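You operate a simulated robot arm through the tools that you are given. There is no shell and no other tool.

Carry out the task below with a simulated two-armed robot. There is one attempt and no reset: what you move stays moved.

JOB
Clean the 25 micron filter at 1.5 bar in the cleaning box.
Fine: cover shut while the air runs; stand the filter back where it was and leave the cover open. Set down upright: what you pick out.

It is judged by the outcome, as a careful person would: the job done as asked, and still so three seconds after it is handed in. It fails if anything else is knocked over, pushed out of place, dropped, spilled or broken. A push-on lid holds only when it is set on centred and level and pressed home; a screw cap is set on level and turned clockwise until tight.

ROBOT AND FRAMES
Two 7-joint arms with fingered hands on one trunk that stands fixed in place. Base frame: the origin is at the foot of the trunk, x ahead of it, y to its left, z up. Readings come in mm, rad, newtons and seconds.
The left shoulder is at [60, 138, 872], the right one opposite. With the tool pointing down near the work surface each hand reaches from about 400 to 920 mm from the base axis, measured 20 degrees to its own side. Payload 4 kg a hand.
The tool frame of a hand sits at the grasp point between the pads (the TCP): z along the fingers, y along the line on which they close. The tips reach 36 mm beyond it. The gripper opens to 120 mm; its body begins 42 mm behind the TCP. The gripper is a hand of 5 fingers: y runs from the thumb to the fingers, the wrist lies at [-15, -109, -200] in the tool frame, and closing takes about 1.5 s.
Orientation is told as [roll, pitch, yaw] about the base's x, y, z axes, in that order, counted from this pose: with the fingers straight down and the wrist toward the robot, the tool's x, y and z point along [0, 1, 0], [1, 0, 0] and [0, 0, -1] of the base frame.

CONTROLS
- The arms move only by the tool send_rows. It takes "left_rows", "right_rows" or both (then of equal length, played together; a hand with none holds still); each is text: rows parted by semicolons, each of 6 numbers parted by spaces: the shift along the base's x, y, z in mm, then the turn, a rotation vector about the base's x, y, z in rad. In form: x y z ax ay az; .... A call has 1 to 20 rows; each row shifts and turns the commanded pose from where the row before left it. "left_hand" and "right_hand" are, for a hand that has rows, the closure, from 0 (fully open) to 1 (shut), set as the call begins (left out, the last holds). A row lasts 0.2 s, in which the tool goes at most 50 mm and 0.15 rad; a call with a longer step from one row to the next is refused whole, and so is a gripper value outside its range. Where a pose cannot be reached the arm comes as near as it can. A force on the tool above 60 N (or 10 N above the force at the start of the call, whichever is more), or a blocked arm, ends the call early, and 0.2 s more pass. Each finger travels about 153 mm/s and halts on what it meets, pressing with about 27 N; the grip force reading is that of the motor and also rises with nothing between the fingers. The clock runs only during rows and for 0.2 s after the last one: add rows that do not move to give the fingers time. The reply holds the time, the measured pose of the TCP, the force on the tool along the base axes, the opening and the grip force, in the units named above and with some noise, with the torque about the TCP (base axes, N m) and any sound that the robot's microphone picked up.
- Cameras (640 x 400 px; columns grow to the right, rows downward): "scene" is now at [53.6, 23, 1514.9]; the picture's right is [0.28, -0.96, 0.00], its down [-0.57, -0.17, -0.80] and it looks along [0.77, 0.22, -0.60] (base axes); focal length 360 px, centre (320, 200). "left" rides on the left gripper at [-69, -79, -131] in its tool frame; the picture's right is [-0.78, -0.29, 0.55], its down [0.55, -0.73, 0.40] and it looks along [0.29, 0.61, 0.74] (tool axes); focal length 222 px, centre (320, 200). "right" rides on the right gripper at [69, -79, -131] in its tool frame; the picture's right is [-0.78, 0.29, -0.55], its down [-0.55, -0.73, 0.40] and it looks along [-0.29, 0.61, 0.74] (tool axes); focal length 222 px, centre (320, 200).
- camera(camera): a new picture of that camera. The clock stands still meanwhile.
- lift_body(by): slides the trunk up (or, below 0, down) by that many mm; the arms and the scene camera ride with it, the base frame stays. It gives what a move gives, with no picture.
- curl_fingers(index, middle, ring, little, thumb_bend, thumb_turn, hand): sets how far each is bent, from 0 (flat) to 1 (curled in); at 0.3 the hand is open as for a grip, at 0.7 the pads meet at the TCP. One left out holds its place. A second passes; each finger stops where it meets its share of the squeeze, and holds until it gets a number again. A gripper value or a shape takes the hand back. It gives what a move gives, with no picture; readings hold the bend of each and the force on index, middle, ring, little, thumb and palm. thumb_turn goes from beside the hand (0) to across from the fingers (1), as for a grip.
- set_grasp(shape, hand): the hand has 5 fingers and takes this shape, open, in about a second: jaw (thumb against the fingers, like two jaws); tri (thumb and two fingers); tip (a fingertip pinch); poke (one finger out to press); point (the index stretched); flat (the hand flat); cup (the hand cupped); fist (a fist). The gripper value then closes the fingers along that shape, each until it touches; the sizes above hold for jaw. It gives what a move gives, with no picture.
- head_to(pan, tilt): turns the head with the scene camera to pan (to the left, within 1.501 rad either way) and tilt (down, from -0.506 to 1.204), counted from straight ahead of the robot. It gives what a move gives.
- point_at(camera, pixels): for up to 12 pixels [column, row] of the newest picture of that camera ("zoom" is the newest enlarged one), the place [x, y, z] in the base frame of the surface seen there, good to about 2 mm. The clock stands still meanwhile.
- enlarge(camera, box): a new picture of the part [left, top, right, bottom] of that camera's present view, enlarged. The clock stands still meanwhile.
- finish_job(): hands the job in; it is judged then, once.

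Leave the grippers open and the arms clear of the work at the hand-in unless told otherwise.

The tools are called after "Request:" as name(argument=value, ...) on one line, values as JSON. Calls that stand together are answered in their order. send_rows: Moves the arms, as the interface text tells. Its arguments: {"type":"object","properties":{"left_rows":{"type":"string"},"left_hand":{"type":"number"},"right_rows":{"type":"string"},"right_hand":{"type":"number"}},"required":[]} The other tools are called the same way: lift_body (by) moves the trunk up or down; set_grasp (shape, hand) gives the hand a shape; curl_fingers (index, middle, ring, little, thumb_bend, thumb_turn, hand) moves the fingers one by one; head_to (pan, tilt) turns the head that bears the scene camera; camera (camera) takes a picture; point_at (camera, pixels) gives the place of the surface under pixels of a picture; enlarge (camera, box) takes an enlarged picture of a part of a camera's view; finish_job () hands the job in.

At the start:

```text
clock: 0.0
left_tcp_pos: [541.5, 384.7, 1219.0]
left_tcp_rot: [0.0, -0.001, 0.0]
left_wrist_force: [-0.1, -0.2, 0.0]
left_ft_torque: [0.01, -0.01, -0.03]
left_opening: 119.8
left_gripper_force: 0.0
left_shape: jaw
left_bend: [0.3, 0.3, 0.3, 0.3, 0.3, 0.97]
left_finger forces: [0.0, 0.1, 0.0, 0.0, 0.0, 0.1]
right_tcp_pos: [542.9, -109.0, 1261.3]
right_tcp_rot: [0.0, 0.0, 0.0]
right_wrist_force: [-0.4, 0.3, 0.3]
right_ft_torque: [-0.02, 0.04, 0.0]
right_opening: 119.8
right_gripper_force: 0.0
right_shape: jaw
right_bend: [0.3, 0.3, 0.3, 0.3, 0.3, 0.97]
right_finger forces: [0.0, 0.0, 0.0, 0.1, 0.0, 0.1]
trunk travel left (down, up): [-450.0, 140.0]
head pan, tilt (commanded): [0.283, 0.641]
```

scene: 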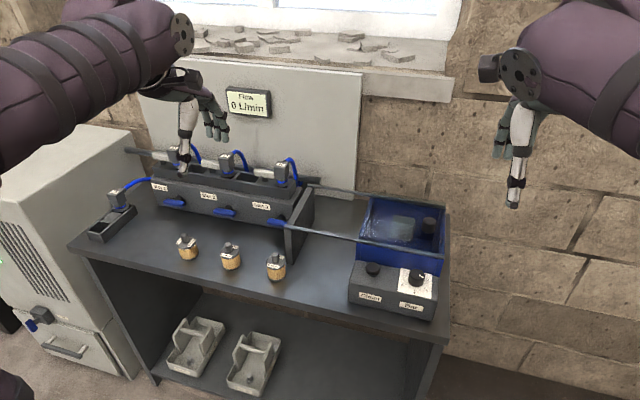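
right: 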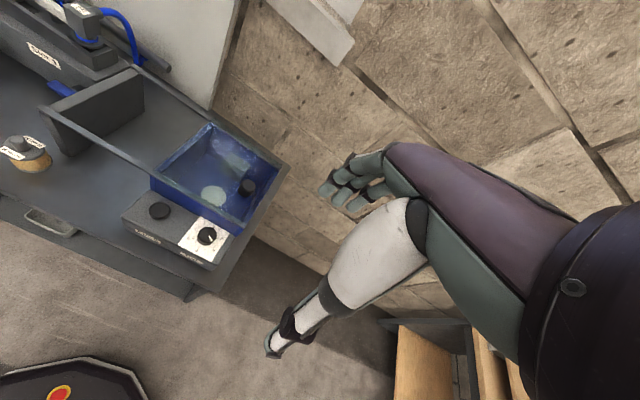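
left: 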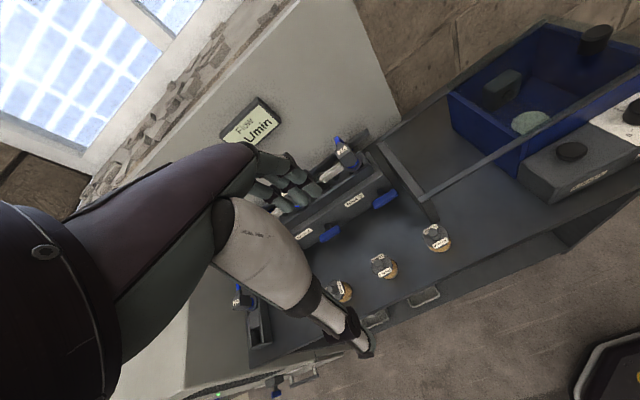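

I see a bench with three small filters, a blue cleaning box at the right with a cover, and a control block with two knobs in front. I'll enlarge parts of the scene to read the labels.

Request:
enlarge(camera="scene", box=[330, 180, 470, 330])

Request:
enlarge(camera="scene", box=[150, 220, 310, 300])

Request:
enlarge(camera="scene", box=[80, 130, 320, 250])

```text
2.67 times, centred on (400, 255) of scene
```

zoom: 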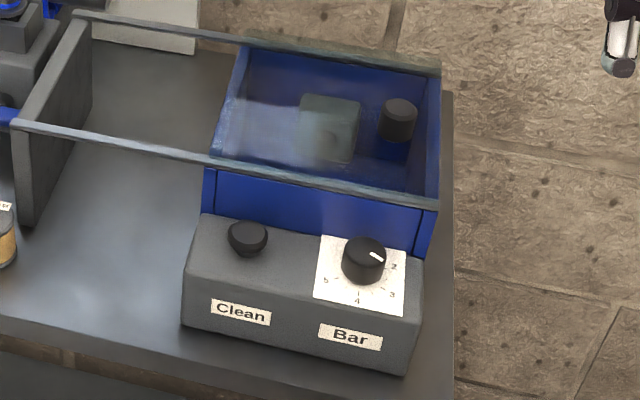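

```text
4.00 times, centred on (230, 260) of scene
```

zoom: 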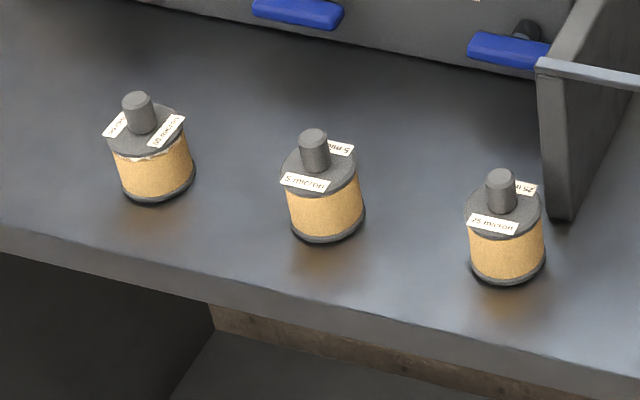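

```text
2.67 times, centred on (200, 190) of scene
```

zoom: 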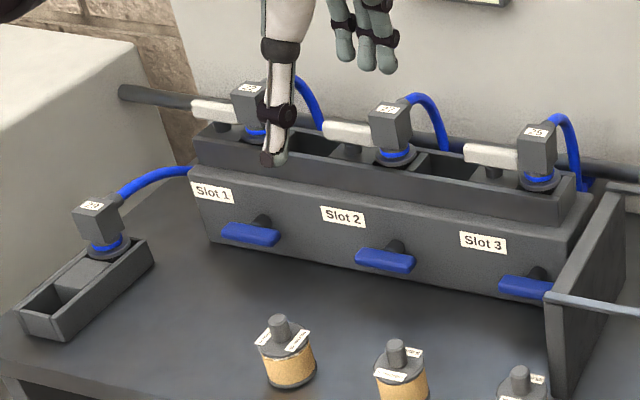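

The right-hand filter reads "25 micron". I'll zoom further on each filter, the box, and the control block to understand the cover.

Request:
enlarge(camera="scene", box=[255, 240, 305, 290])

Request:
enlarge(camera="scene", box=[165, 225, 215, 275])

Request:
enlarge(camera="scene", box=[280, 180, 460, 280])

Request:
enlarge(camera="scene", box=[345, 250, 445, 320])

Request:
enlarge(camera="right", box=[30, 60, 310, 280])

Request:
enlarge(camera="left", box=[370, 0, 640, 220])

```text
8.00 times, centred on (280, 265) of scene
```

zoom: 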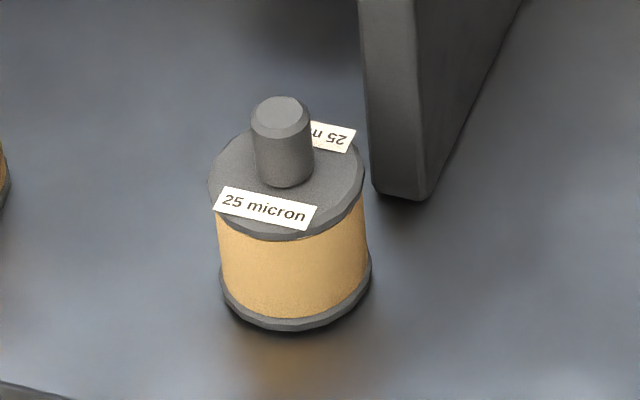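

```text
8.00 times, centred on (190, 250) of scene
```

zoom: 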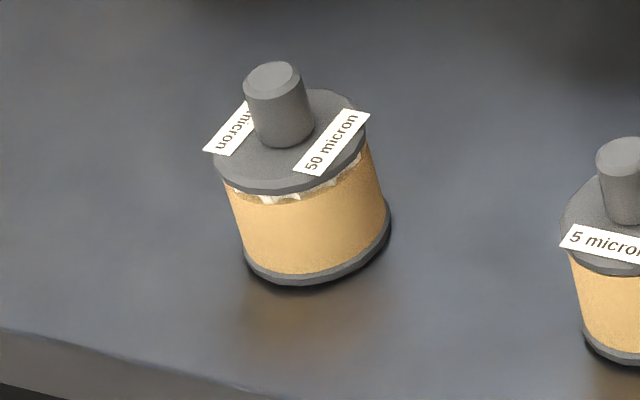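

```text
3.56 times, centred on (370, 230) of scene
```

zoom: 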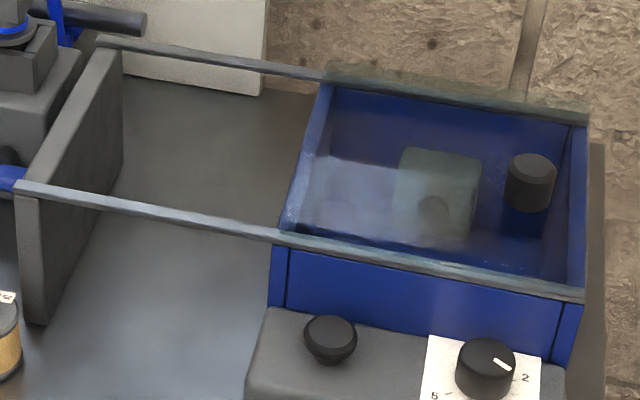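

```text
5.71 times, centred on (395, 285) of scene
```

zoom: 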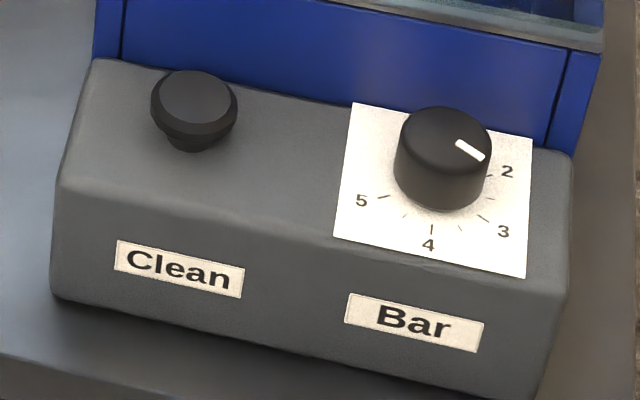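

```text
1.82 times, centred on (170, 170) of right
```

zoom: 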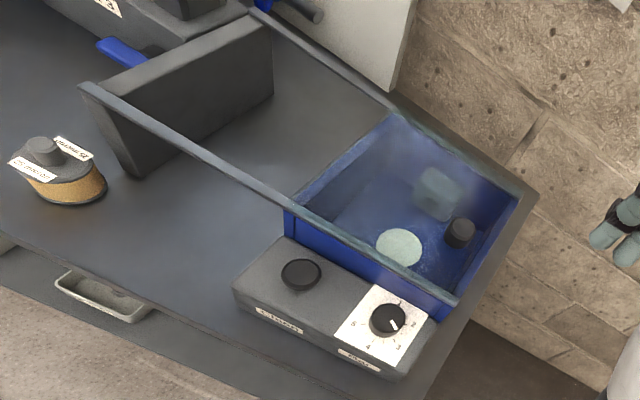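

```text
1.82 times, centred on (505, 110) of left
```

zoom: 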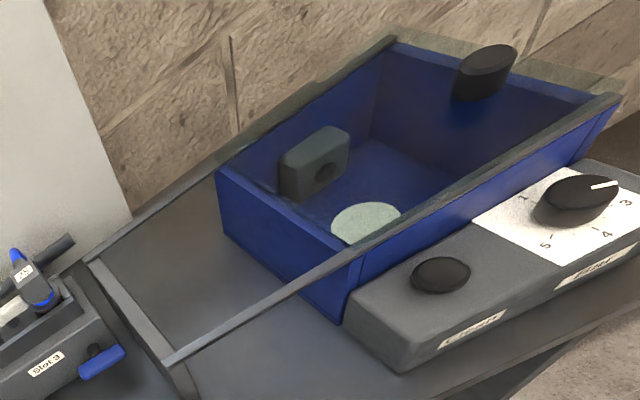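

The three filters read 50, 5 and 25 micron. The cover looks like a clear sheet on rails with a black knob at its right end. I'll measure the main points.

Request:
camera(camera="scene")

Request:
point_at(camera="scene", pixels=[[276, 254], [276, 263], [276, 278], [231, 247], [188, 240], [302, 232], [358, 241], [445, 261], [369, 197], [447, 211], [430, 225], [405, 225]])

Request:
point_at(camera="scene", pixels=[[375, 268], [417, 274], [405, 290], [396, 230], [432, 242], [310, 190], [290, 262], [370, 310], [400, 316], [440, 300], [355, 270], [330, 260]])

```text
taken
```

scene: 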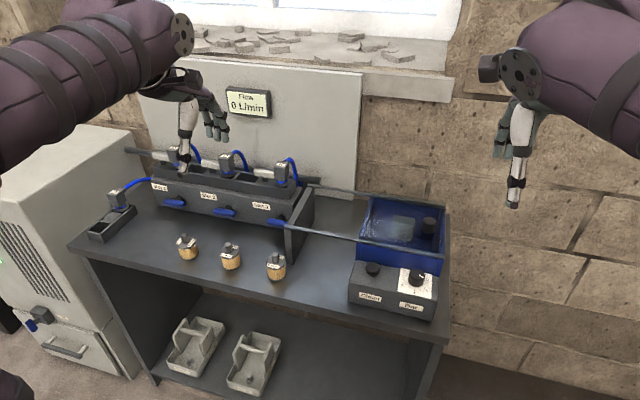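

```text
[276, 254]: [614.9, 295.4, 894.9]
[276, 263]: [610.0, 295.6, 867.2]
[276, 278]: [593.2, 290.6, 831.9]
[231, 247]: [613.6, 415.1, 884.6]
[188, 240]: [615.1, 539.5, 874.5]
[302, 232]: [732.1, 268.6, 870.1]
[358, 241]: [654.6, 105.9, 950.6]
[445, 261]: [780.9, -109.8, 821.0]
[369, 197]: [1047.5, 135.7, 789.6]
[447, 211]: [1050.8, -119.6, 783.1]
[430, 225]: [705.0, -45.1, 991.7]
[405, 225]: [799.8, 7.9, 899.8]
```

```text
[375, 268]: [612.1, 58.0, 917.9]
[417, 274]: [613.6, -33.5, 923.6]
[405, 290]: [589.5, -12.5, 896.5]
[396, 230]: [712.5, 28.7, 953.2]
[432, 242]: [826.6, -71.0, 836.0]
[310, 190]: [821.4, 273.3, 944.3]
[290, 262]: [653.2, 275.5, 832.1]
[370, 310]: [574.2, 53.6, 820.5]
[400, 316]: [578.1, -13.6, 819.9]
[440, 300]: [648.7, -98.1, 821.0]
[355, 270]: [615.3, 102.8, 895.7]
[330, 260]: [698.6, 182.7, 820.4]
```

The table top is near z 820, the 25 micron filter around (612, 295), the cover knob near (705, −45, 990). I'll turn the head to center the box for a better view.

Request:
head_to(pan=0.15, tilt=0.75)

Request:
enlarge(camera="scene", box=[280, 120, 480, 245])

Request:
camera(camera="scene")

```text
clock: 0.7
left_tcp_pos: [541.7, 383.7, 1218.3]
left_tcp_rot: [-0.001, 0.0, -0.002]
left_wrist_force: [-0.3, 0.3, 0.4]
left_ft_torque: [-0.01, 0.02, 0.02]
left_opening: 119.8
left_gripper_force: 0.0
left_shape: jaw
left_bend: [0.3, 0.3, 0.3, 0.3, 0.3, 0.97]
left_finger forces: [0.0, 0.0, 0.0, 0.1, 0.0, 0.0]
right_tcp_pos: [543.0, -109.1, 1261.5]
right_tcp_rot: [0.001, 0.002, 0.001]
right_wrist_force: [0.1, -0.4, -0.4]
right_ft_torque: [-0.01, -0.05, 0.0]
right_opening: 119.8
right_gripper_force: 0.0
right_shape: jaw
right_bend: [0.3, 0.3, 0.3, 0.3, 0.3, 0.97]
right_finger forces: [0.0, 0.0, 0.0, 0.0, 0.0, 0.0]
trunk travel left (down, up): [-450.0, 140.0]
head pan, tilt (commanded): [0.15, 0.75]
```

```text
3.20 times, centred on (380, 182) of scene
```

zoom: 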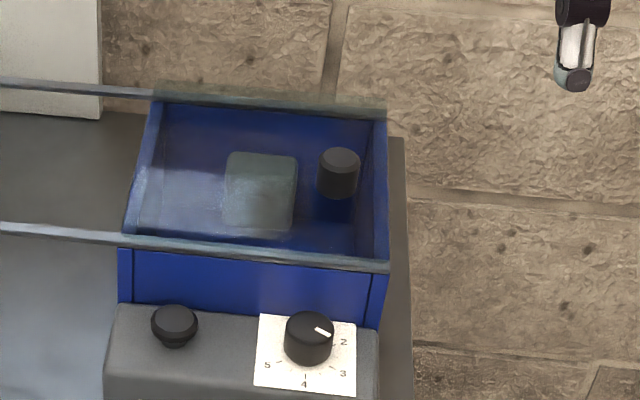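

```text
taken
```

scene: 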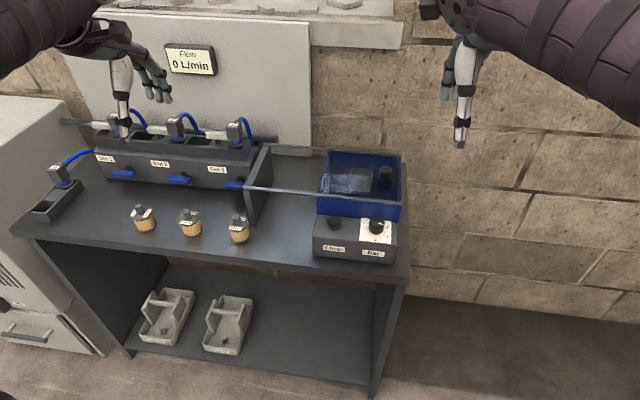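

I'll measure the rails, cover edges and knobs from this zoom picture.

Request:
point_at(camera="zoom", pixels=[[20, 228], [120, 238], [385, 265], [160, 92], [385, 108], [20, 83], [338, 158], [338, 185], [174, 318], [308, 322], [320, 331], [260, 180]])

Request:
point_at(camera="scene", pixels=[[246, 188], [270, 147], [258, 180], [240, 217], [250, 200], [350, 200], [400, 205], [318, 205], [390, 240], [315, 240], [350, 245], [350, 180]])

```text
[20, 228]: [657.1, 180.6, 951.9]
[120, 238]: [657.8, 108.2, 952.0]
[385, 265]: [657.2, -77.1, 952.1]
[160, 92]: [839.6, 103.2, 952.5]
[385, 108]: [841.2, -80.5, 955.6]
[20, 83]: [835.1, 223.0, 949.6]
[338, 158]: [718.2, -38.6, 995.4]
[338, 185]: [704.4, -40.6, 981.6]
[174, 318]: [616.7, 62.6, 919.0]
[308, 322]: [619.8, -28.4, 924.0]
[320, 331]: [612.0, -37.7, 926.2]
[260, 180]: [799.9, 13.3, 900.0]
```

```text
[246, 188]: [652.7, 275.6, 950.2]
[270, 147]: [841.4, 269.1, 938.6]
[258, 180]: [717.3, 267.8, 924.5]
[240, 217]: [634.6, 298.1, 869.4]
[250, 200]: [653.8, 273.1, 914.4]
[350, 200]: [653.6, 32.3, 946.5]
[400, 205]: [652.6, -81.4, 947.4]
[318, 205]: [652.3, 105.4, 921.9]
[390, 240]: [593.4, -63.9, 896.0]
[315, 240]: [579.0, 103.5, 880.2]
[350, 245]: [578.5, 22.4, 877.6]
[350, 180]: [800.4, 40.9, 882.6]
```

The cover spans x 655–840, y −80 to 105 at z 952, knob about (717, −39) rising to 995. I'll look at the right camera's view to find the disc in the box.

Request:
camera(camera="right")

Request:
point_at(camera="right", pixels=[[213, 196], [201, 195], [225, 196], [213, 187], [213, 204], [180, 200], [228, 165], [248, 183], [247, 190], [160, 210], [206, 237], [212, 240]])

Request:
camera(camera="left")

Request:
point_at(camera="left", pixels=[[530, 122], [513, 122], [548, 122], [500, 90], [505, 95], [560, 110], [595, 40], [470, 110], [432, 240], [440, 245]])

```text
taken
```

right: 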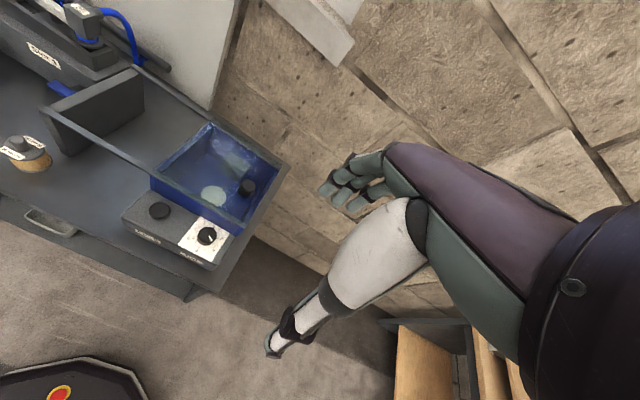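

```text
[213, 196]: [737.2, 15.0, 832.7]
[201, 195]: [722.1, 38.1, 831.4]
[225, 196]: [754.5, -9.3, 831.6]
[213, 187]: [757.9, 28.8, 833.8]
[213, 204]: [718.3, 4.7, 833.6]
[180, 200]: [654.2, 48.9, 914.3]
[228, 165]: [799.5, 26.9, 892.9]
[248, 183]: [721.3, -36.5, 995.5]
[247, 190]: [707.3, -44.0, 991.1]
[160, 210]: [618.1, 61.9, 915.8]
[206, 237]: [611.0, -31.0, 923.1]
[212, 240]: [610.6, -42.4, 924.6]
```

```text
taken
```

left: 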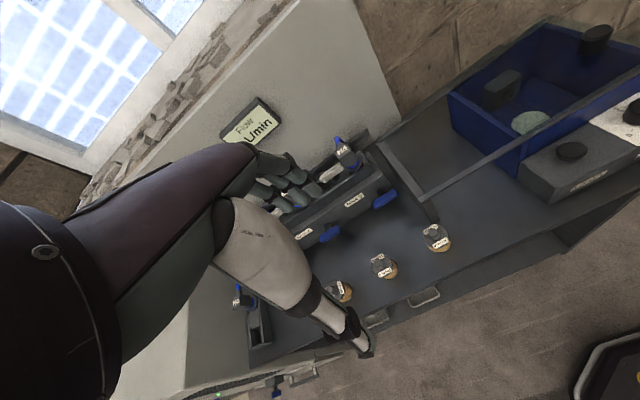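

```text
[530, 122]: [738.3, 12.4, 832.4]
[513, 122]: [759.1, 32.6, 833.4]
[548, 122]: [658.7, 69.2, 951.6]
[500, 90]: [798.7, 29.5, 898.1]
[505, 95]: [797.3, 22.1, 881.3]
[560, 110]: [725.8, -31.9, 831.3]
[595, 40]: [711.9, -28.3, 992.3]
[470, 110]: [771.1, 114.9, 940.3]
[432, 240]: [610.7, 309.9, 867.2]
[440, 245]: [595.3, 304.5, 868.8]
```

The disc centre is at (738, 13, 832), nozzle face at x≈798. I'll take a sharper look at the pressure dial from the right hand's camera and from the scene.

Request:
enlarge(camera="right", box=[180, 215, 240, 265])

Request:
enlarge(camera="scene", box=[355, 212, 400, 245])

Request:
point_at(camera="zoom", pixels=[[290, 140], [250, 130], [340, 130], [290, 100], [60, 80], [500, 100], [520, 380], [60, 360], [290, 230], [325, 160], [345, 165]])

```text
8.00 times, centred on (210, 240) of right
```

zoom: 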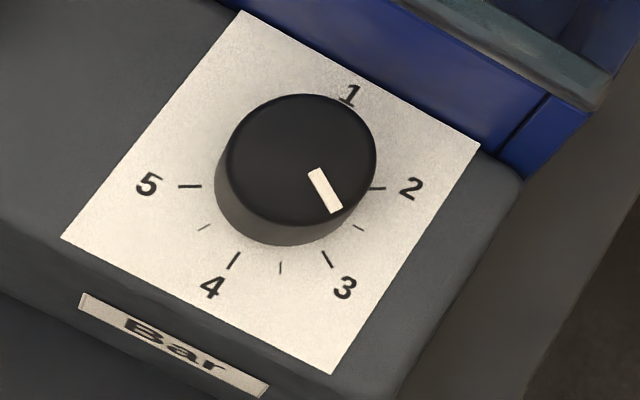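

```text
12.12 times, centred on (378, 228) of scene
```

zoom: 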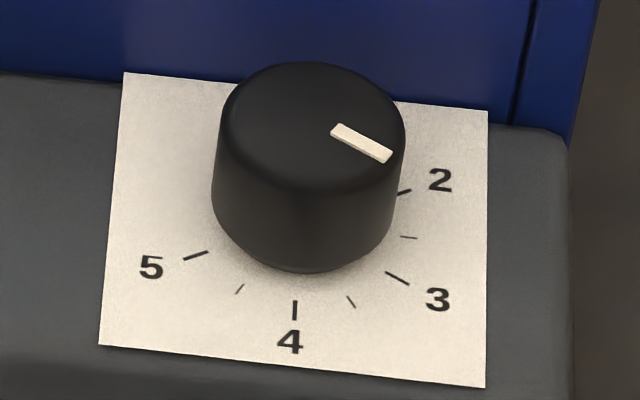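

```text
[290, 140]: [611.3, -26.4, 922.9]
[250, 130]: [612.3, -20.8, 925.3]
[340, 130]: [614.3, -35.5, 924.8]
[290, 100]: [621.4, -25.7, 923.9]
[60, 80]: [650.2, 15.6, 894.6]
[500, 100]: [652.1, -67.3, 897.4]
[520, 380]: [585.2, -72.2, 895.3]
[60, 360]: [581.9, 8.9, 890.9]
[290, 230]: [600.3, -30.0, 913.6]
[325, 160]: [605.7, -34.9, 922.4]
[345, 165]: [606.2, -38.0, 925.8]
```

The pointer is presently near 2.5–3, and the scale runs clockwise from 1 (far side) to 5 (left). I'll measure the ticks, the knob top and the pointer ends.

Request:
point_at(camera="zoom", pixels=[[195, 256], [295, 310], [397, 279], [404, 192], [409, 237], [350, 302], [239, 289], [335, 129], [388, 157], [312, 62], [225, 110], [402, 120]])

Request:
enlarge(camera="right", box=[180, 215, 240, 265])

Request:
point_at(camera="zoom", pixels=[[190, 186], [233, 260], [327, 259], [378, 188], [350, 95], [358, 227], [280, 268], [315, 175], [336, 208], [303, 160], [230, 160], [375, 160]])

```text
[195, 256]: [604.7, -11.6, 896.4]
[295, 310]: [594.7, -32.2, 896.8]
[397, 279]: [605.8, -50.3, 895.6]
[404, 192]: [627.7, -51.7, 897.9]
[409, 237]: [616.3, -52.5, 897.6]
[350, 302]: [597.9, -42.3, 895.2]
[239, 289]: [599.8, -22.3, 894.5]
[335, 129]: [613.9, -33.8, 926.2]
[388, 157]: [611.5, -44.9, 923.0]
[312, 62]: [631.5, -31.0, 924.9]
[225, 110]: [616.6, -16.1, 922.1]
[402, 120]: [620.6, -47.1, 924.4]
```

```text
8.00 times, centred on (210, 240) of right
```

zoom: 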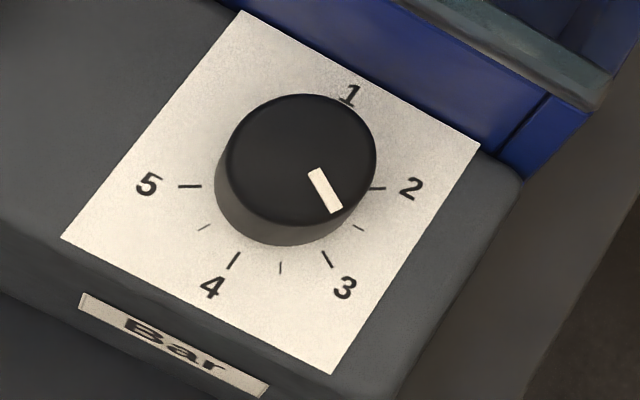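

```text
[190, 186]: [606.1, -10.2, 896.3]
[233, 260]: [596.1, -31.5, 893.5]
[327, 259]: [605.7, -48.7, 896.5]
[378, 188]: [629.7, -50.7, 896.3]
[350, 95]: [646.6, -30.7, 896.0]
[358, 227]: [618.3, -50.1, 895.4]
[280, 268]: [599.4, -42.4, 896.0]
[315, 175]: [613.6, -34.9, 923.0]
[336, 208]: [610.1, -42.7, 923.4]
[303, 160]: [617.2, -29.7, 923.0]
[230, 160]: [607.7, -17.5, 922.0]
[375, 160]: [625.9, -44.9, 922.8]
```

From the ticks the dial centre is about (616.7, −30.5), 60° per bar: "1" points at +x, 1.5 lies 30° clockwise of it, and the pointer is near −112° (≈2.9 bar). I'll park the left arm out to the left first, and try the right hand's shapes.

Request:
send_rows(left_rows="-30 35 5 0 0 0; -30 35 5 0 0 0; -30 35 5 0 0 0; -30 35 5 0 0 0; -30 35 5 0 0 0")

Request:
set_grasp(shape="tri", hand="right")

Request:
camera(camera="scene")

Request:
enlarge(camera="scene", box=[410, 0, 530, 160])

Request:
camera(camera="right")

```text
clock: 1.9
left_tcp_pos: [390.3, 561.5, 1242.9]
left_tcp_rot: [-0.001, 0.0, 0.0]
left_wrist_force: [0.1, -0.5, -1.1]
left_ft_torque: [-0.03, -0.03, -0.01]
left_opening: 119.9
left_gripper_force: 0.0
left_shape: jaw
left_bend: [0.3, 0.3, 0.3, 0.3, 0.3, 0.97]
left_finger forces: [0.0, 0.1, 0.0, 0.1, 0.1, 0.1]
right_tcp_pos: [542.2, -109.3, 1260.8]
right_tcp_rot: [0.001, 0.0, 0.0]
right_wrist_force: [0.1, 0.3, 0.0]
right_ft_torque: [0.01, 0.03, -0.01]
right_opening: 119.6
right_gripper_force: 0.0
right_shape: jaw
right_bend: [0.3, 0.3, 0.3, 0.3, 0.3, 0.97]
right_finger forces: [0.0, 0.0, 0.0, 0.0, 0.0, 0.1]
trunk travel left (down, up): [-450.0, 140.0]
head pan, tilt (commanded): [0.15, 0.75]
```

```text
clock: 2.8
left_tcp_pos: [391.7, 560.5, 1242.7]
left_tcp_rot: [0.0, 0.0, 0.001]
left_wrist_force: [1.1, 0.4, 0.9]
left_ft_torque: [-0.01, 0.01, 0.01]
left_opening: 120.2
left_gripper_force: 0.1
left_shape: jaw
left_bend: [0.3, 0.3, 0.3, 0.3, 0.3, 0.97]
left_finger forces: [0.0, 0.0, 0.1, 0.0, 0.1, 0.1]
right_tcp_pos: [542.5, -109.7, 1261.8]
right_tcp_rot: [0.001, -0.001, 0.001]
right_wrist_force: [0.4, 0.6, -0.6]
right_ft_torque: [0.01, 0.03, 0.02]
right_opening: 119.6
right_gripper_force: 0.0
right_shape: tri
right_bend: [0.3, 0.3, 0.99, 0.99, 0.3, 0.97]
right_finger forces: [0.0, 0.0, 0.0, 0.0, 0.0, 0.0]
trunk travel left (down, up): [-450.0, 140.0]
head pan, tilt (commanded): [0.15, 0.75]
```

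```text
taken
```

scene: 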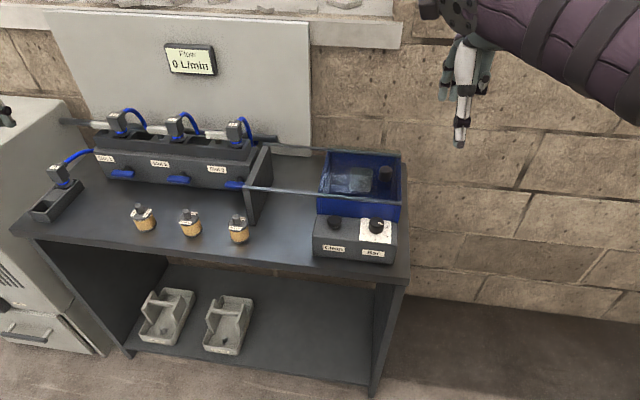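

```text
2.50 times, centred on (470, 80) of scene
```

zoom: 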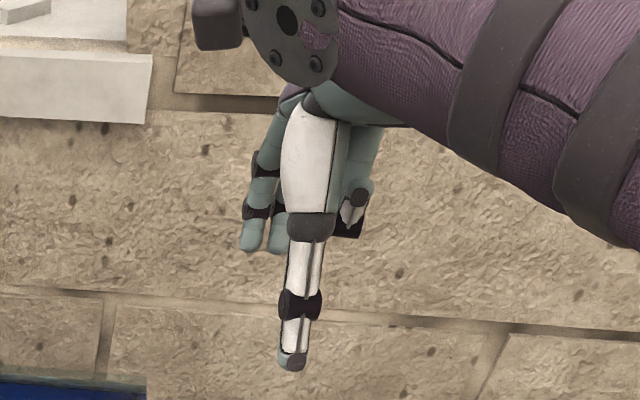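

```text
taken
```

right: 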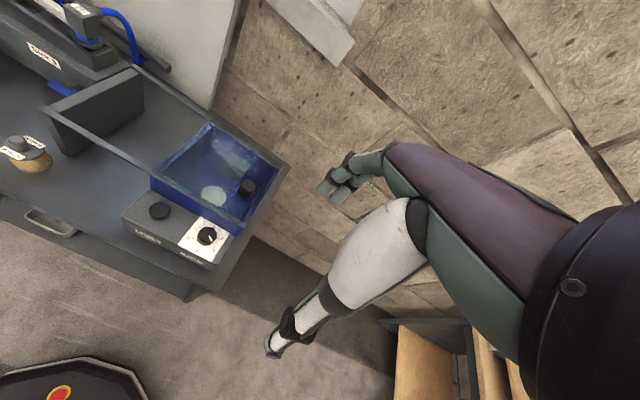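

In tri shape, index and middle stay out while ring and little curl. I'll measure where the fingertips and thumb tip sit relative to the TCP (542, −109, 1261).

Request:
enlarge(camera="scene", box=[430, 30, 510, 150])

Request:
point_at(camera="scene", pixels=[[460, 143], [461, 120], [463, 95], [450, 95], [450, 88], [460, 95], [480, 88], [490, 80], [473, 75], [452, 60]])

Request:
point_at(camera="right", pixels=[[323, 188], [337, 196], [340, 178], [355, 160], [350, 180], [275, 347], [295, 325], [320, 295], [370, 245], [400, 215]])

```text
3.33 times, centred on (470, 90) of scene
```

zoom: 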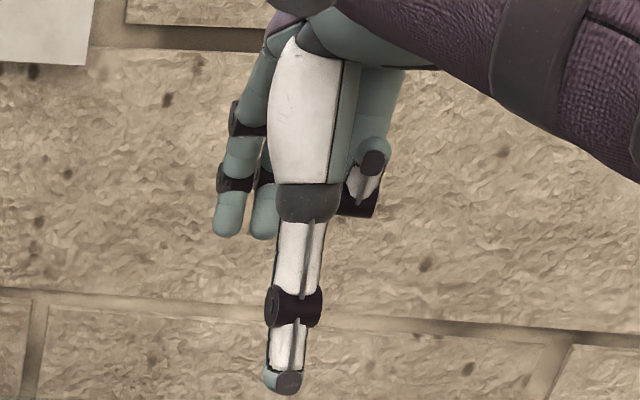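

```text
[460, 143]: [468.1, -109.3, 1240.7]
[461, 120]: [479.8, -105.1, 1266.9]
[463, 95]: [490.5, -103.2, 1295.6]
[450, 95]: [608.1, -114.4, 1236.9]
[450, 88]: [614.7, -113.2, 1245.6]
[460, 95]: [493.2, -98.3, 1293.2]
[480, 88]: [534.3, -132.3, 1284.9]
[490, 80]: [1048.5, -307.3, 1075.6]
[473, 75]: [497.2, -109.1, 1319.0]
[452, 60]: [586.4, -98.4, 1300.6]
```

```text
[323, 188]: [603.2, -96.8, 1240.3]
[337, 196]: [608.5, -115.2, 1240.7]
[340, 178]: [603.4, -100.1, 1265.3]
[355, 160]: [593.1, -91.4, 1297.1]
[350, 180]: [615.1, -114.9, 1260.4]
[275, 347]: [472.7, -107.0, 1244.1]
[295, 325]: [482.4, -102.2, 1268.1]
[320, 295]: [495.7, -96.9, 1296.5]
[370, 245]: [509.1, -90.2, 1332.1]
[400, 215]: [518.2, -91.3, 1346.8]
```

In tri shape, the index (y≈−97) and middle (y≈−115) straddle the TCP line, and the thumb is opposite, so tri is centred on the TCP. Next I'll measure the 25 micron filter in detail.

Request:
enlarge(camera="scene", box=[215, 205, 263, 250])

Request:
enlarge(camera="left", box=[300, 150, 500, 320])

```text
8.89 times, centred on (239, 228) of scene
```

zoom: 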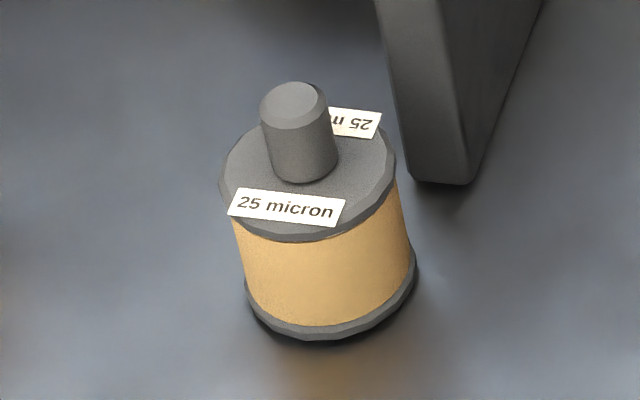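

```text
2.35 times, centred on (400, 235) of left
```

zoom: 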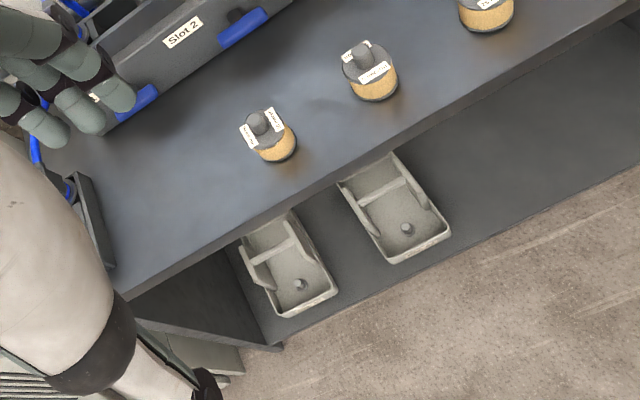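

I'll retake the scene zoom of the filter and measure points on it.

Request:
enlarge(camera="scene", box=[215, 205, 263, 250])

Request:
point_at(camera="zoom", pixels=[[293, 98], [298, 178], [224, 185], [392, 158], [305, 236], [262, 110], [328, 105], [252, 290], [414, 262], [330, 336], [355, 110], [400, 100]])

Request:
point_at(camera="zoom", pixels=[[240, 225], [408, 225], [330, 280], [330, 315], [290, 140], [285, 210], [425, 180], [455, 182], [395, 20], [300, 85]])

```text
8.89 times, centred on (239, 228) of scene
```

zoom: 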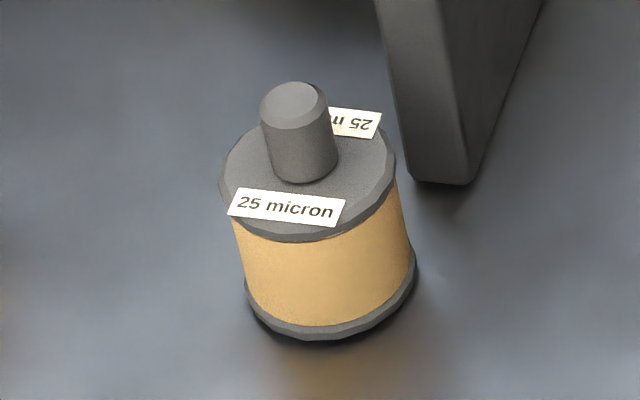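

```text
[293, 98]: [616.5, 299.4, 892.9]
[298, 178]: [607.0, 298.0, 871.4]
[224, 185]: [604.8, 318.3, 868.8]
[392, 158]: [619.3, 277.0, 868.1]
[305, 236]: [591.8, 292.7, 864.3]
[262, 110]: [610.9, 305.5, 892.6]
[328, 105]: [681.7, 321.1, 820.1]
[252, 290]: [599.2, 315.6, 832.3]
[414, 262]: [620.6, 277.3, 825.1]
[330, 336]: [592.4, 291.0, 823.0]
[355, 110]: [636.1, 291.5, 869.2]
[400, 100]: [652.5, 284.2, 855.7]
```

```text
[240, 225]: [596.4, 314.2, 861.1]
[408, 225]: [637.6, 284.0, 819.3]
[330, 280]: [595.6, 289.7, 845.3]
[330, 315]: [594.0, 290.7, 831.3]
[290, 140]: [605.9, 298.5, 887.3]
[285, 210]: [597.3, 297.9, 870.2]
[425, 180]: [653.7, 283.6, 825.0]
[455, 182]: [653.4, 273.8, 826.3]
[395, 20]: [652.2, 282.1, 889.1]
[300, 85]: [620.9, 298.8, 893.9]
```

The filter axis is at about (614, 298), flange top z 869, stub top z 894; the plate corner is at (653, 274–283). I'll look at the "tip" shape of the right hand too, because space around the dial is tight.

Request:
set_grasp(shape="tip", hand="right")

Request:
enlarge(camera="scene", box=[430, 30, 510, 150])

Request:
camera(camera="right")

Request:
point_at(camera="right", pixels=[[323, 188], [340, 178], [275, 347], [337, 196], [355, 195], [370, 190]])

```text
clock: 3.7
left_tcp_pos: [391.2, 560.7, 1242.2]
left_tcp_rot: [-0.001, 0.0, -0.001]
left_wrist_force: [-0.2, -0.5, -0.6]
left_ft_torque: [-0.01, 0.02, 0.03]
left_opening: 119.8
left_gripper_force: 0.0
left_shape: jaw
left_bend: [0.3, 0.3, 0.3, 0.3, 0.3, 0.97]
left_finger forces: [0.0, 0.0, 0.0, 0.0, 0.1, 0.0]
right_tcp_pos: [543.2, -109.6, 1261.6]
right_tcp_rot: [0.0, 0.001, -0.001]
right_wrist_force: [-0.6, 0.3, -0.2]
right_ft_torque: [0.01, -0.01, -0.02]
right_opening: 119.4
right_gripper_force: 0.1
right_shape: tip
right_bend: [0.31, 0.98, 0.99, 0.99, 0.3, 0.97]
right_finger forces: [0.1, 0.1, 0.1, 0.1, 0.1, 0.0]
trunk travel left (down, up): [-450.0, 140.0]
head pan, tilt (commanded): [0.15, 0.75]
```

```text
3.33 times, centred on (470, 90) of scene
```

zoom: 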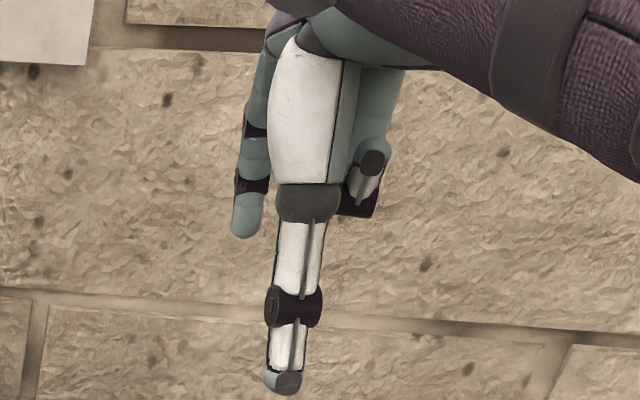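

```text
taken
```

right: 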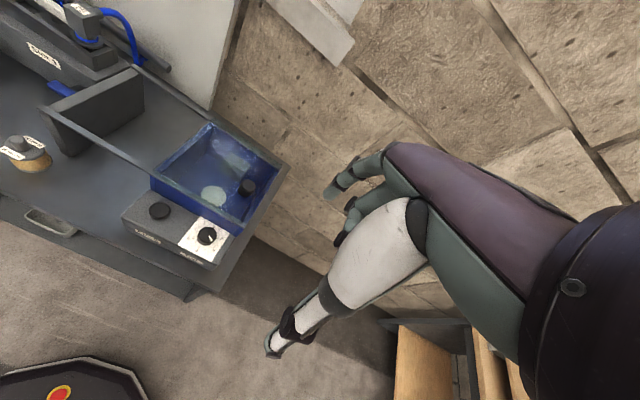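

```text
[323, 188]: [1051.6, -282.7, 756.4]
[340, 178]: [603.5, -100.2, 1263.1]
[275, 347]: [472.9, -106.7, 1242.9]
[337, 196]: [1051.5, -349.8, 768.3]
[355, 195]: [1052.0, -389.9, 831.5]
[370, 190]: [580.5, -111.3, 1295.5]
```

"Tip" keeps only index and thumb down, which suits the dial. First I'll open the cover: I set the right hand to tri, and bring it above the cover knob at (718, −41), yawed 60°, staying high.

Request:
set_grasp(shape="tri", hand="right")

Request:
send_rows(right_rows="22 8.5 -14 0 0 0.13; 22 8.5 -14 0 0 0.13; 22 8.5 -14 0 0 0.13; 22 8.5 -14 0 0 0.13; 22 8.5 -14 0 0 0.13; 22 8.5 -14 0 0 0.13; 22 8.5 -14 0 0 0.13; 21 8.5 -14 0 0 0.137; 0 0 0 0 0 0")

Request:
camera(camera="scene")

Request:
camera(camera="right")

```text
clock: 4.6
left_tcp_pos: [392.5, 560.9, 1243.6]
left_tcp_rot: [-0.001, 0.001, -0.003]
left_wrist_force: [0.3, 0.8, -0.4]
left_ft_torque: [0.0, 0.01, 0.0]
left_opening: 119.5
left_gripper_force: 0.1
left_shape: jaw
left_bend: [0.3, 0.3, 0.3, 0.3, 0.3, 0.97]
left_finger forces: [0.0, 0.0, 0.0, 0.0, 0.0, 0.0]
right_tcp_pos: [543.4, -109.6, 1261.2]
right_tcp_rot: [0.001, 0.001, -0.001]
right_wrist_force: [0.1, -0.4, 0.6]
right_ft_torque: [0.04, -0.03, 0.02]
right_opening: 119.9
right_gripper_force: 0.0
right_shape: tri
right_bend: [0.3, 0.3, 0.99, 0.99, 0.3, 0.97]
right_finger forces: [0.1, 0.0, 0.0, 0.0, 0.1, 0.0]
trunk travel left (down, up): [-450.0, 140.0]
head pan, tilt (commanded): [0.15, 0.75]
```

```text
clock: 6.6
left_tcp_pos: [391.7, 560.6, 1243.4]
left_tcp_rot: [-0.002, 0.0, 0.001]
left_wrist_force: [-1.0, -0.3, -0.6]
left_ft_torque: [0.0, 0.0, -0.05]
left_opening: 119.7
left_gripper_force: 0.0
left_shape: jaw
left_bend: [0.3, 0.3, 0.3, 0.3, 0.3, 0.97]
left_finger forces: [0.1, 0.1, 0.0, 0.0, 0.0, 0.1]
right_tcp_pos: [715.6, -41.5, 1149.9]
right_tcp_rot: [-0.001, 0.0, 1.049]
right_wrist_force: [-0.4, 0.4, 0.7]
right_ft_torque: [0.02, 0.0, 0.04]
right_opening: 119.9
right_gripper_force: 0.0
right_shape: tri
right_bend: [0.3, 0.3, 0.99, 0.99, 0.3, 0.97]
right_finger forces: [0.0, 0.0, 0.1, 0.0, 0.0, 0.0]
trunk travel left (down, up): [-450.0, 140.0]
head pan, tilt (commanded): [0.15, 0.75]
```

```text
taken
```

scene: 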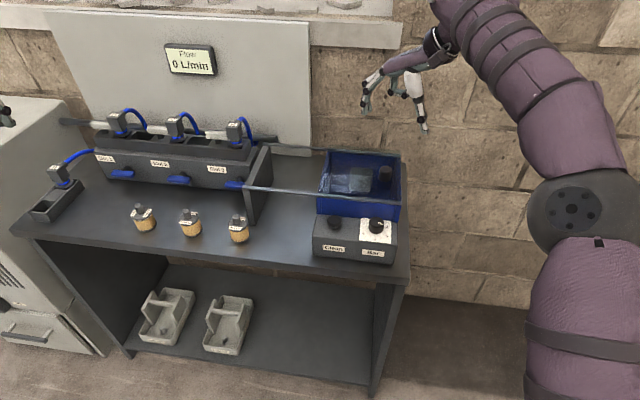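

```text
taken
```

right: 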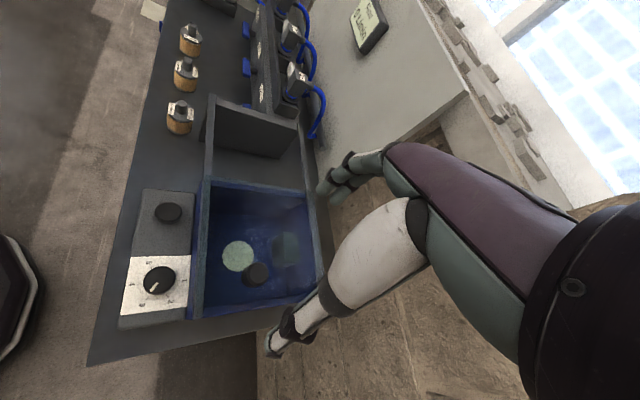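

The pose was reached cleanly. I descend over the cover knob to z≈1045, then check alignment.

Request:
send_rows(right_rows="1 0 -35 0 0 0; 1 0 -35 0 0 0; 0 0 -35 0 0 0; 0 0 0 0 0 0")

Request:
enlarge(camera="scene", box=[300, 80, 460, 220])

Request:
camera(camera="right")

Request:
point_at(camera="right", pixels=[[259, 290], [250, 275], [250, 270]])

```text
clock: 7.6
left_tcp_pos: [391.5, 560.9, 1243.1]
left_tcp_rot: [0.001, 0.0, 0.0]
left_wrist_force: [0.1, -0.1, -1.1]
left_ft_torque: [-0.01, -0.02, -0.01]
left_opening: 119.7
left_gripper_force: 0.1
left_shape: jaw
left_bend: [0.3, 0.3, 0.3, 0.3, 0.3, 0.97]
left_finger forces: [0.1, 0.0, 0.0, 0.0, 0.0, 0.0]
right_tcp_pos: [721.1, -42.1, 1044.4]
right_tcp_rot: [0.0, 0.001, 1.047]
right_wrist_force: [-0.5, 0.5, -0.5]
right_ft_torque: [0.02, 0.01, -0.01]
right_opening: 119.7
right_gripper_force: 0.1
right_shape: tri
right_bend: [0.3, 0.3, 0.99, 0.99, 0.3, 0.97]
right_finger forces: [0.1, 0.1, 0.1, 0.0, 0.1, 0.0]
trunk travel left (down, up): [-450.0, 140.0]
head pan, tilt (commanded): [0.15, 0.75]
```

```text
2.86 times, centred on (380, 150) of scene
```

zoom: 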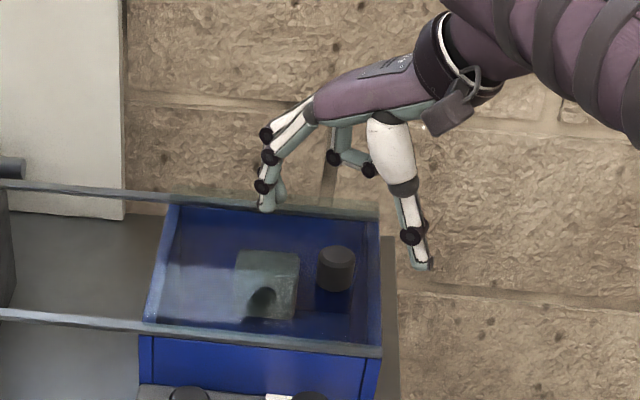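

```text
taken
```

right: 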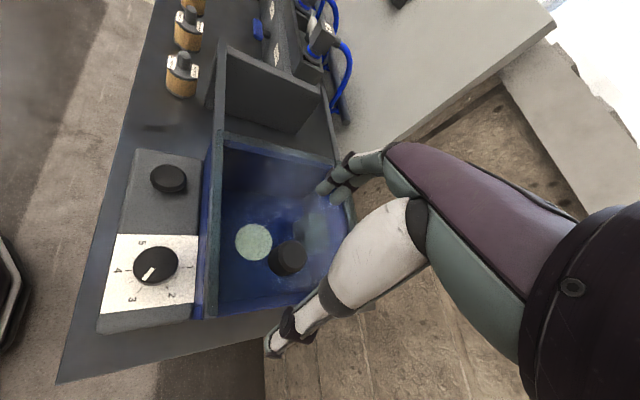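

```text
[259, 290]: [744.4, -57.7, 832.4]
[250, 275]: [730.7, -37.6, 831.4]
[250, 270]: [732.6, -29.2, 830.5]
```

I'll measure the cover knob from the hand camera at (288, 250) to fix the centring.

Request:
point_at(camera="right", pixels=[[288, 252], [275, 252], [303, 252], [288, 243], [288, 262], [277, 265], [323, 190], [337, 197], [275, 345]])

```text
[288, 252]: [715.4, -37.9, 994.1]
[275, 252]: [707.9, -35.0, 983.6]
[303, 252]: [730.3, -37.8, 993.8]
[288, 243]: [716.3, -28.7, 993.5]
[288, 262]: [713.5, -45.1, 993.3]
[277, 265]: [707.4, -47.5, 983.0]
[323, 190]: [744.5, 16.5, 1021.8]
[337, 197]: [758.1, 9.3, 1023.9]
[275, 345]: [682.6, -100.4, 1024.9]
```

Knob centre is about (717.5, −40). I shift x by −2.5 and descend to z≈998, then close the hand on the knob.

Request:
send_rows(right_rows="-2.5 0 -16 0 0 0; 0 0 -15 0 0 0; 0 0 -15 0 0 0; 0 0 0 0 0 0")

Request:
send_rows(right_rows="0 0 0 0 0 0; 0 0 0 0 0 0; 0 0 0 0 0 0; 0 0 0 0 0 0; 0 0 0 0 0 0; 0 0 0 0 0 0; 0 0 0 0 0 0; 0 0 0 0 0 0", right_hand=0.95)

Request:
enlarge(camera="scene", box=[300, 80, 460, 220])

Request:
camera(camera="right")

```text
clock: 8.6
left_tcp_pos: [390.9, 561.3, 1242.8]
left_tcp_rot: [0.001, 0.001, 0.0]
left_wrist_force: [0.3, 0.7, 0.1]
left_ft_torque: [0.01, 0.0, 0.03]
left_opening: 119.6
left_gripper_force: 0.1
left_shape: jaw
left_bend: [0.3, 0.3, 0.3, 0.3, 0.3, 0.97]
left_finger forces: [0.1, 0.1, 0.0, 0.0, 0.0, 0.0]
right_tcp_pos: [718.3, -40.4, 1001.0]
right_tcp_rot: [0.001, -0.001, 1.048]
right_wrist_force: [-0.2, -0.8, 3.2]
right_ft_torque: [0.14, -0.1, 0.0]
right_opening: 119.6
right_gripper_force: 0.1
right_shape: tri
right_bend: [0.3, 0.3, 0.99, 0.99, 0.3, 0.97]
right_finger forces: [0.1, 2.4, 0.0, 0.1, 0.1, 0.0]
trunk travel left (down, up): [-450.0, 140.0]
head pan, tilt (commanded): [0.15, 0.75]
```

```text
clock: 10.4
left_tcp_pos: [389.6, 560.4, 1243.3]
left_tcp_rot: [-0.002, -0.002, 0.001]
left_wrist_force: [0.6, 0.0, 0.0]
left_ft_torque: [-0.03, -0.06, 0.01]
left_opening: 119.8
left_gripper_force: 0.1
left_shape: jaw
left_bend: [0.3, 0.3, 0.3, 0.3, 0.3, 0.97]
left_finger forces: [0.0, 0.1, 0.0, 0.1, 0.1, 0.1]
right_tcp_pos: [717.9, -39.8, 1001.6]
right_tcp_rot: [-0.001, -0.001, 1.047]
right_wrist_force: [-6.0, -2.2, 8.8]
right_ft_torque: [0.17, 0.11, -0.07]
right_opening: 20.0
right_gripper_force: 27.1
right_shape: tri
right_bend: [0.6, 0.56, 1.0, 1.0, 0.7, 1.0]
right_finger forces: [27.3, 4.4, 0.0, 0.1, 28.0, 0.0]
trunk travel left (down, up): [-450.0, 140.0]
head pan, tilt (commanded): [0.15, 0.75]
```

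```text
2.86 times, centred on (380, 150) of scene
```

zoom: 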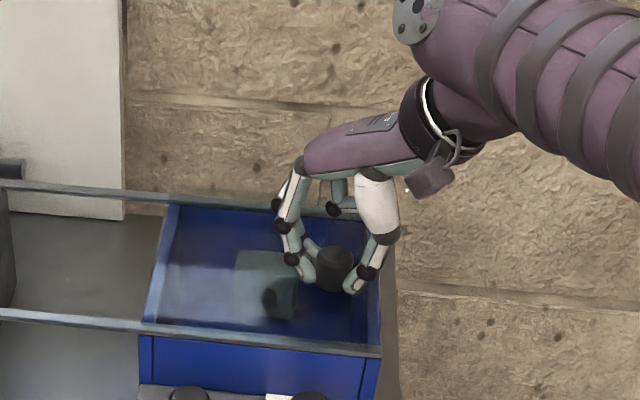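

```text
taken
```

right: 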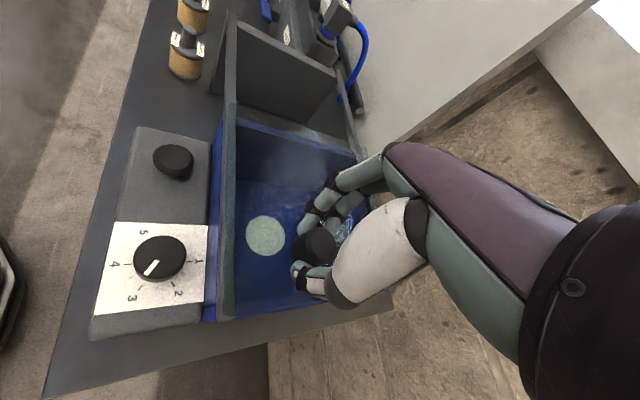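

The hand holds the knob (index 27 N, thumb 28 N), with a small upward push of about 9 N from the sheet. I lift 3 mm to relieve that and slide +y gently by 40 mm.

Request:
send_rows(right_rows="0 0 3 0 0 0; 0 4 0 0 0 0; 0 6 0 0 0 0; 0 10 0 0 0 0; 0 10 0 0 0 0; 0 10 0 0 0 0; 0 0 0 0 0 0")

Request:
camera(camera="scene")

Request:
enlarge(camera="scene", box=[240, 80, 460, 220])

```text
clock: 12.0
left_tcp_pos: [390.7, 560.0, 1244.5]
left_tcp_rot: [0.0, 0.0, -0.001]
left_wrist_force: [-0.4, 0.0, 0.0]
left_ft_torque: [0.03, -0.01, 0.03]
left_opening: 119.7
left_gripper_force: 0.1
left_shape: jaw
left_bend: [0.3, 0.3, 0.3, 0.3, 0.3, 0.97]
left_finger forces: [0.0, 0.0, 0.0, 0.1, 0.0, 0.0]
right_tcp_pos: [717.6, -2.6, 1001.7]
right_tcp_rot: [0.0, 0.001, 1.046]
right_wrist_force: [-0.7, 0.5, 2.6]
right_ft_torque: [0.27, -0.08, -0.11]
right_opening: 19.0
right_gripper_force: 27.0
right_shape: tri
right_bend: [0.6, 0.56, 1.0, 1.0, 0.7, 1.0]
right_finger forces: [25.5, 6.2, 0.0, 0.1, 24.8, 0.1]
trunk travel left (down, up): [-450.0, 140.0]
head pan, tilt (commanded): [0.15, 0.75]
```

```text
taken
```

scene: 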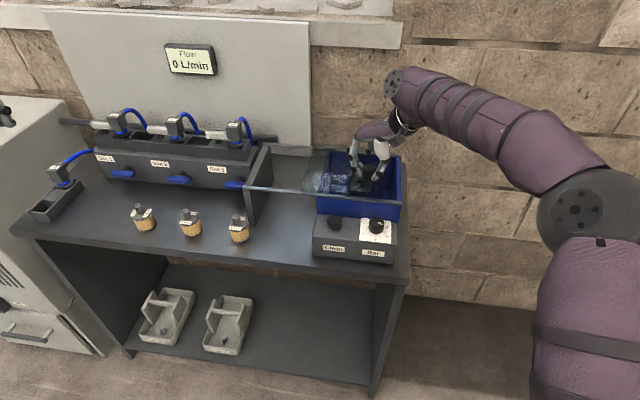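

```text
2.86 times, centred on (350, 150) of scene
```

zoom: 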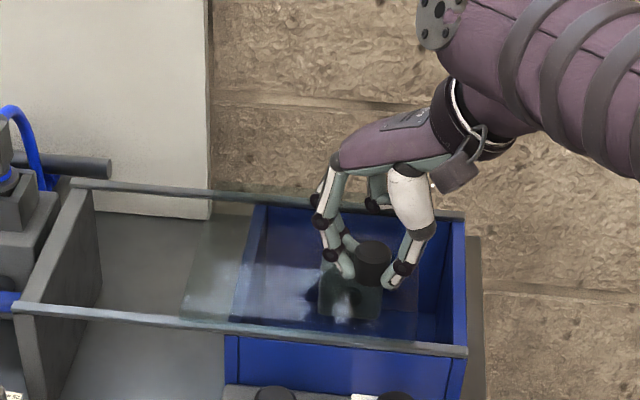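

The cover slides with the hand (its left edge moved left). I continue +y another 120 mm.

Request:
send_rows(right_rows="0 12 0 0 0 0; 0 12 0 0 0 0; 0 12 0 0 0 0; 0 12 0 0 0 0; 0 12 0 0 0 0; 0 12 0 0 0 0; 0 12 0 0 0 0; 0 12 0 0 0 0; 0 12 0 0 0 0; 0 10 0 0 0 0; 0 0 0 0 0 0")

Request:
enlarge(camera="scene", box=[240, 80, 460, 220])

```text
clock: 14.4
left_tcp_pos: [391.7, 561.2, 1243.9]
left_tcp_rot: [0.0, -0.001, -0.001]
left_wrist_force: [-0.3, -0.9, 0.2]
left_ft_torque: [-0.02, 0.03, -0.03]
left_opening: 119.8
left_gripper_force: 0.1
left_shape: jaw
left_bend: [0.3, 0.3, 0.3, 0.3, 0.3, 0.97]
left_finger forces: [0.1, 0.1, 0.1, 0.0, 0.1, 0.0]
right_tcp_pos: [717.2, 115.7, 1002.7]
right_tcp_rot: [0.001, 0.0, 1.046]
right_wrist_force: [-6.6, -0.3, 2.6]
right_ft_torque: [0.21, 0.19, -0.07]
right_opening: 19.0
right_gripper_force: 26.6
right_shape: tri
right_bend: [0.6, 0.56, 1.0, 1.0, 0.7, 1.0]
right_finger forces: [24.8, 5.5, 0.0, 0.1, 25.8, 0.1]
trunk travel left (down, up): [-450.0, 140.0]
head pan, tilt (commanded): [0.15, 0.75]
```

```text
2.86 times, centred on (350, 150) of scene
```

zoom: 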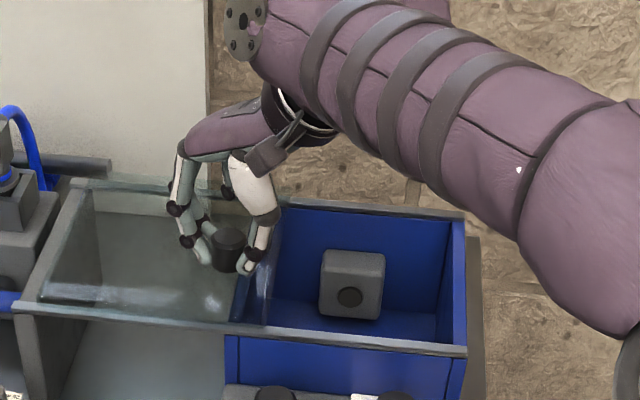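

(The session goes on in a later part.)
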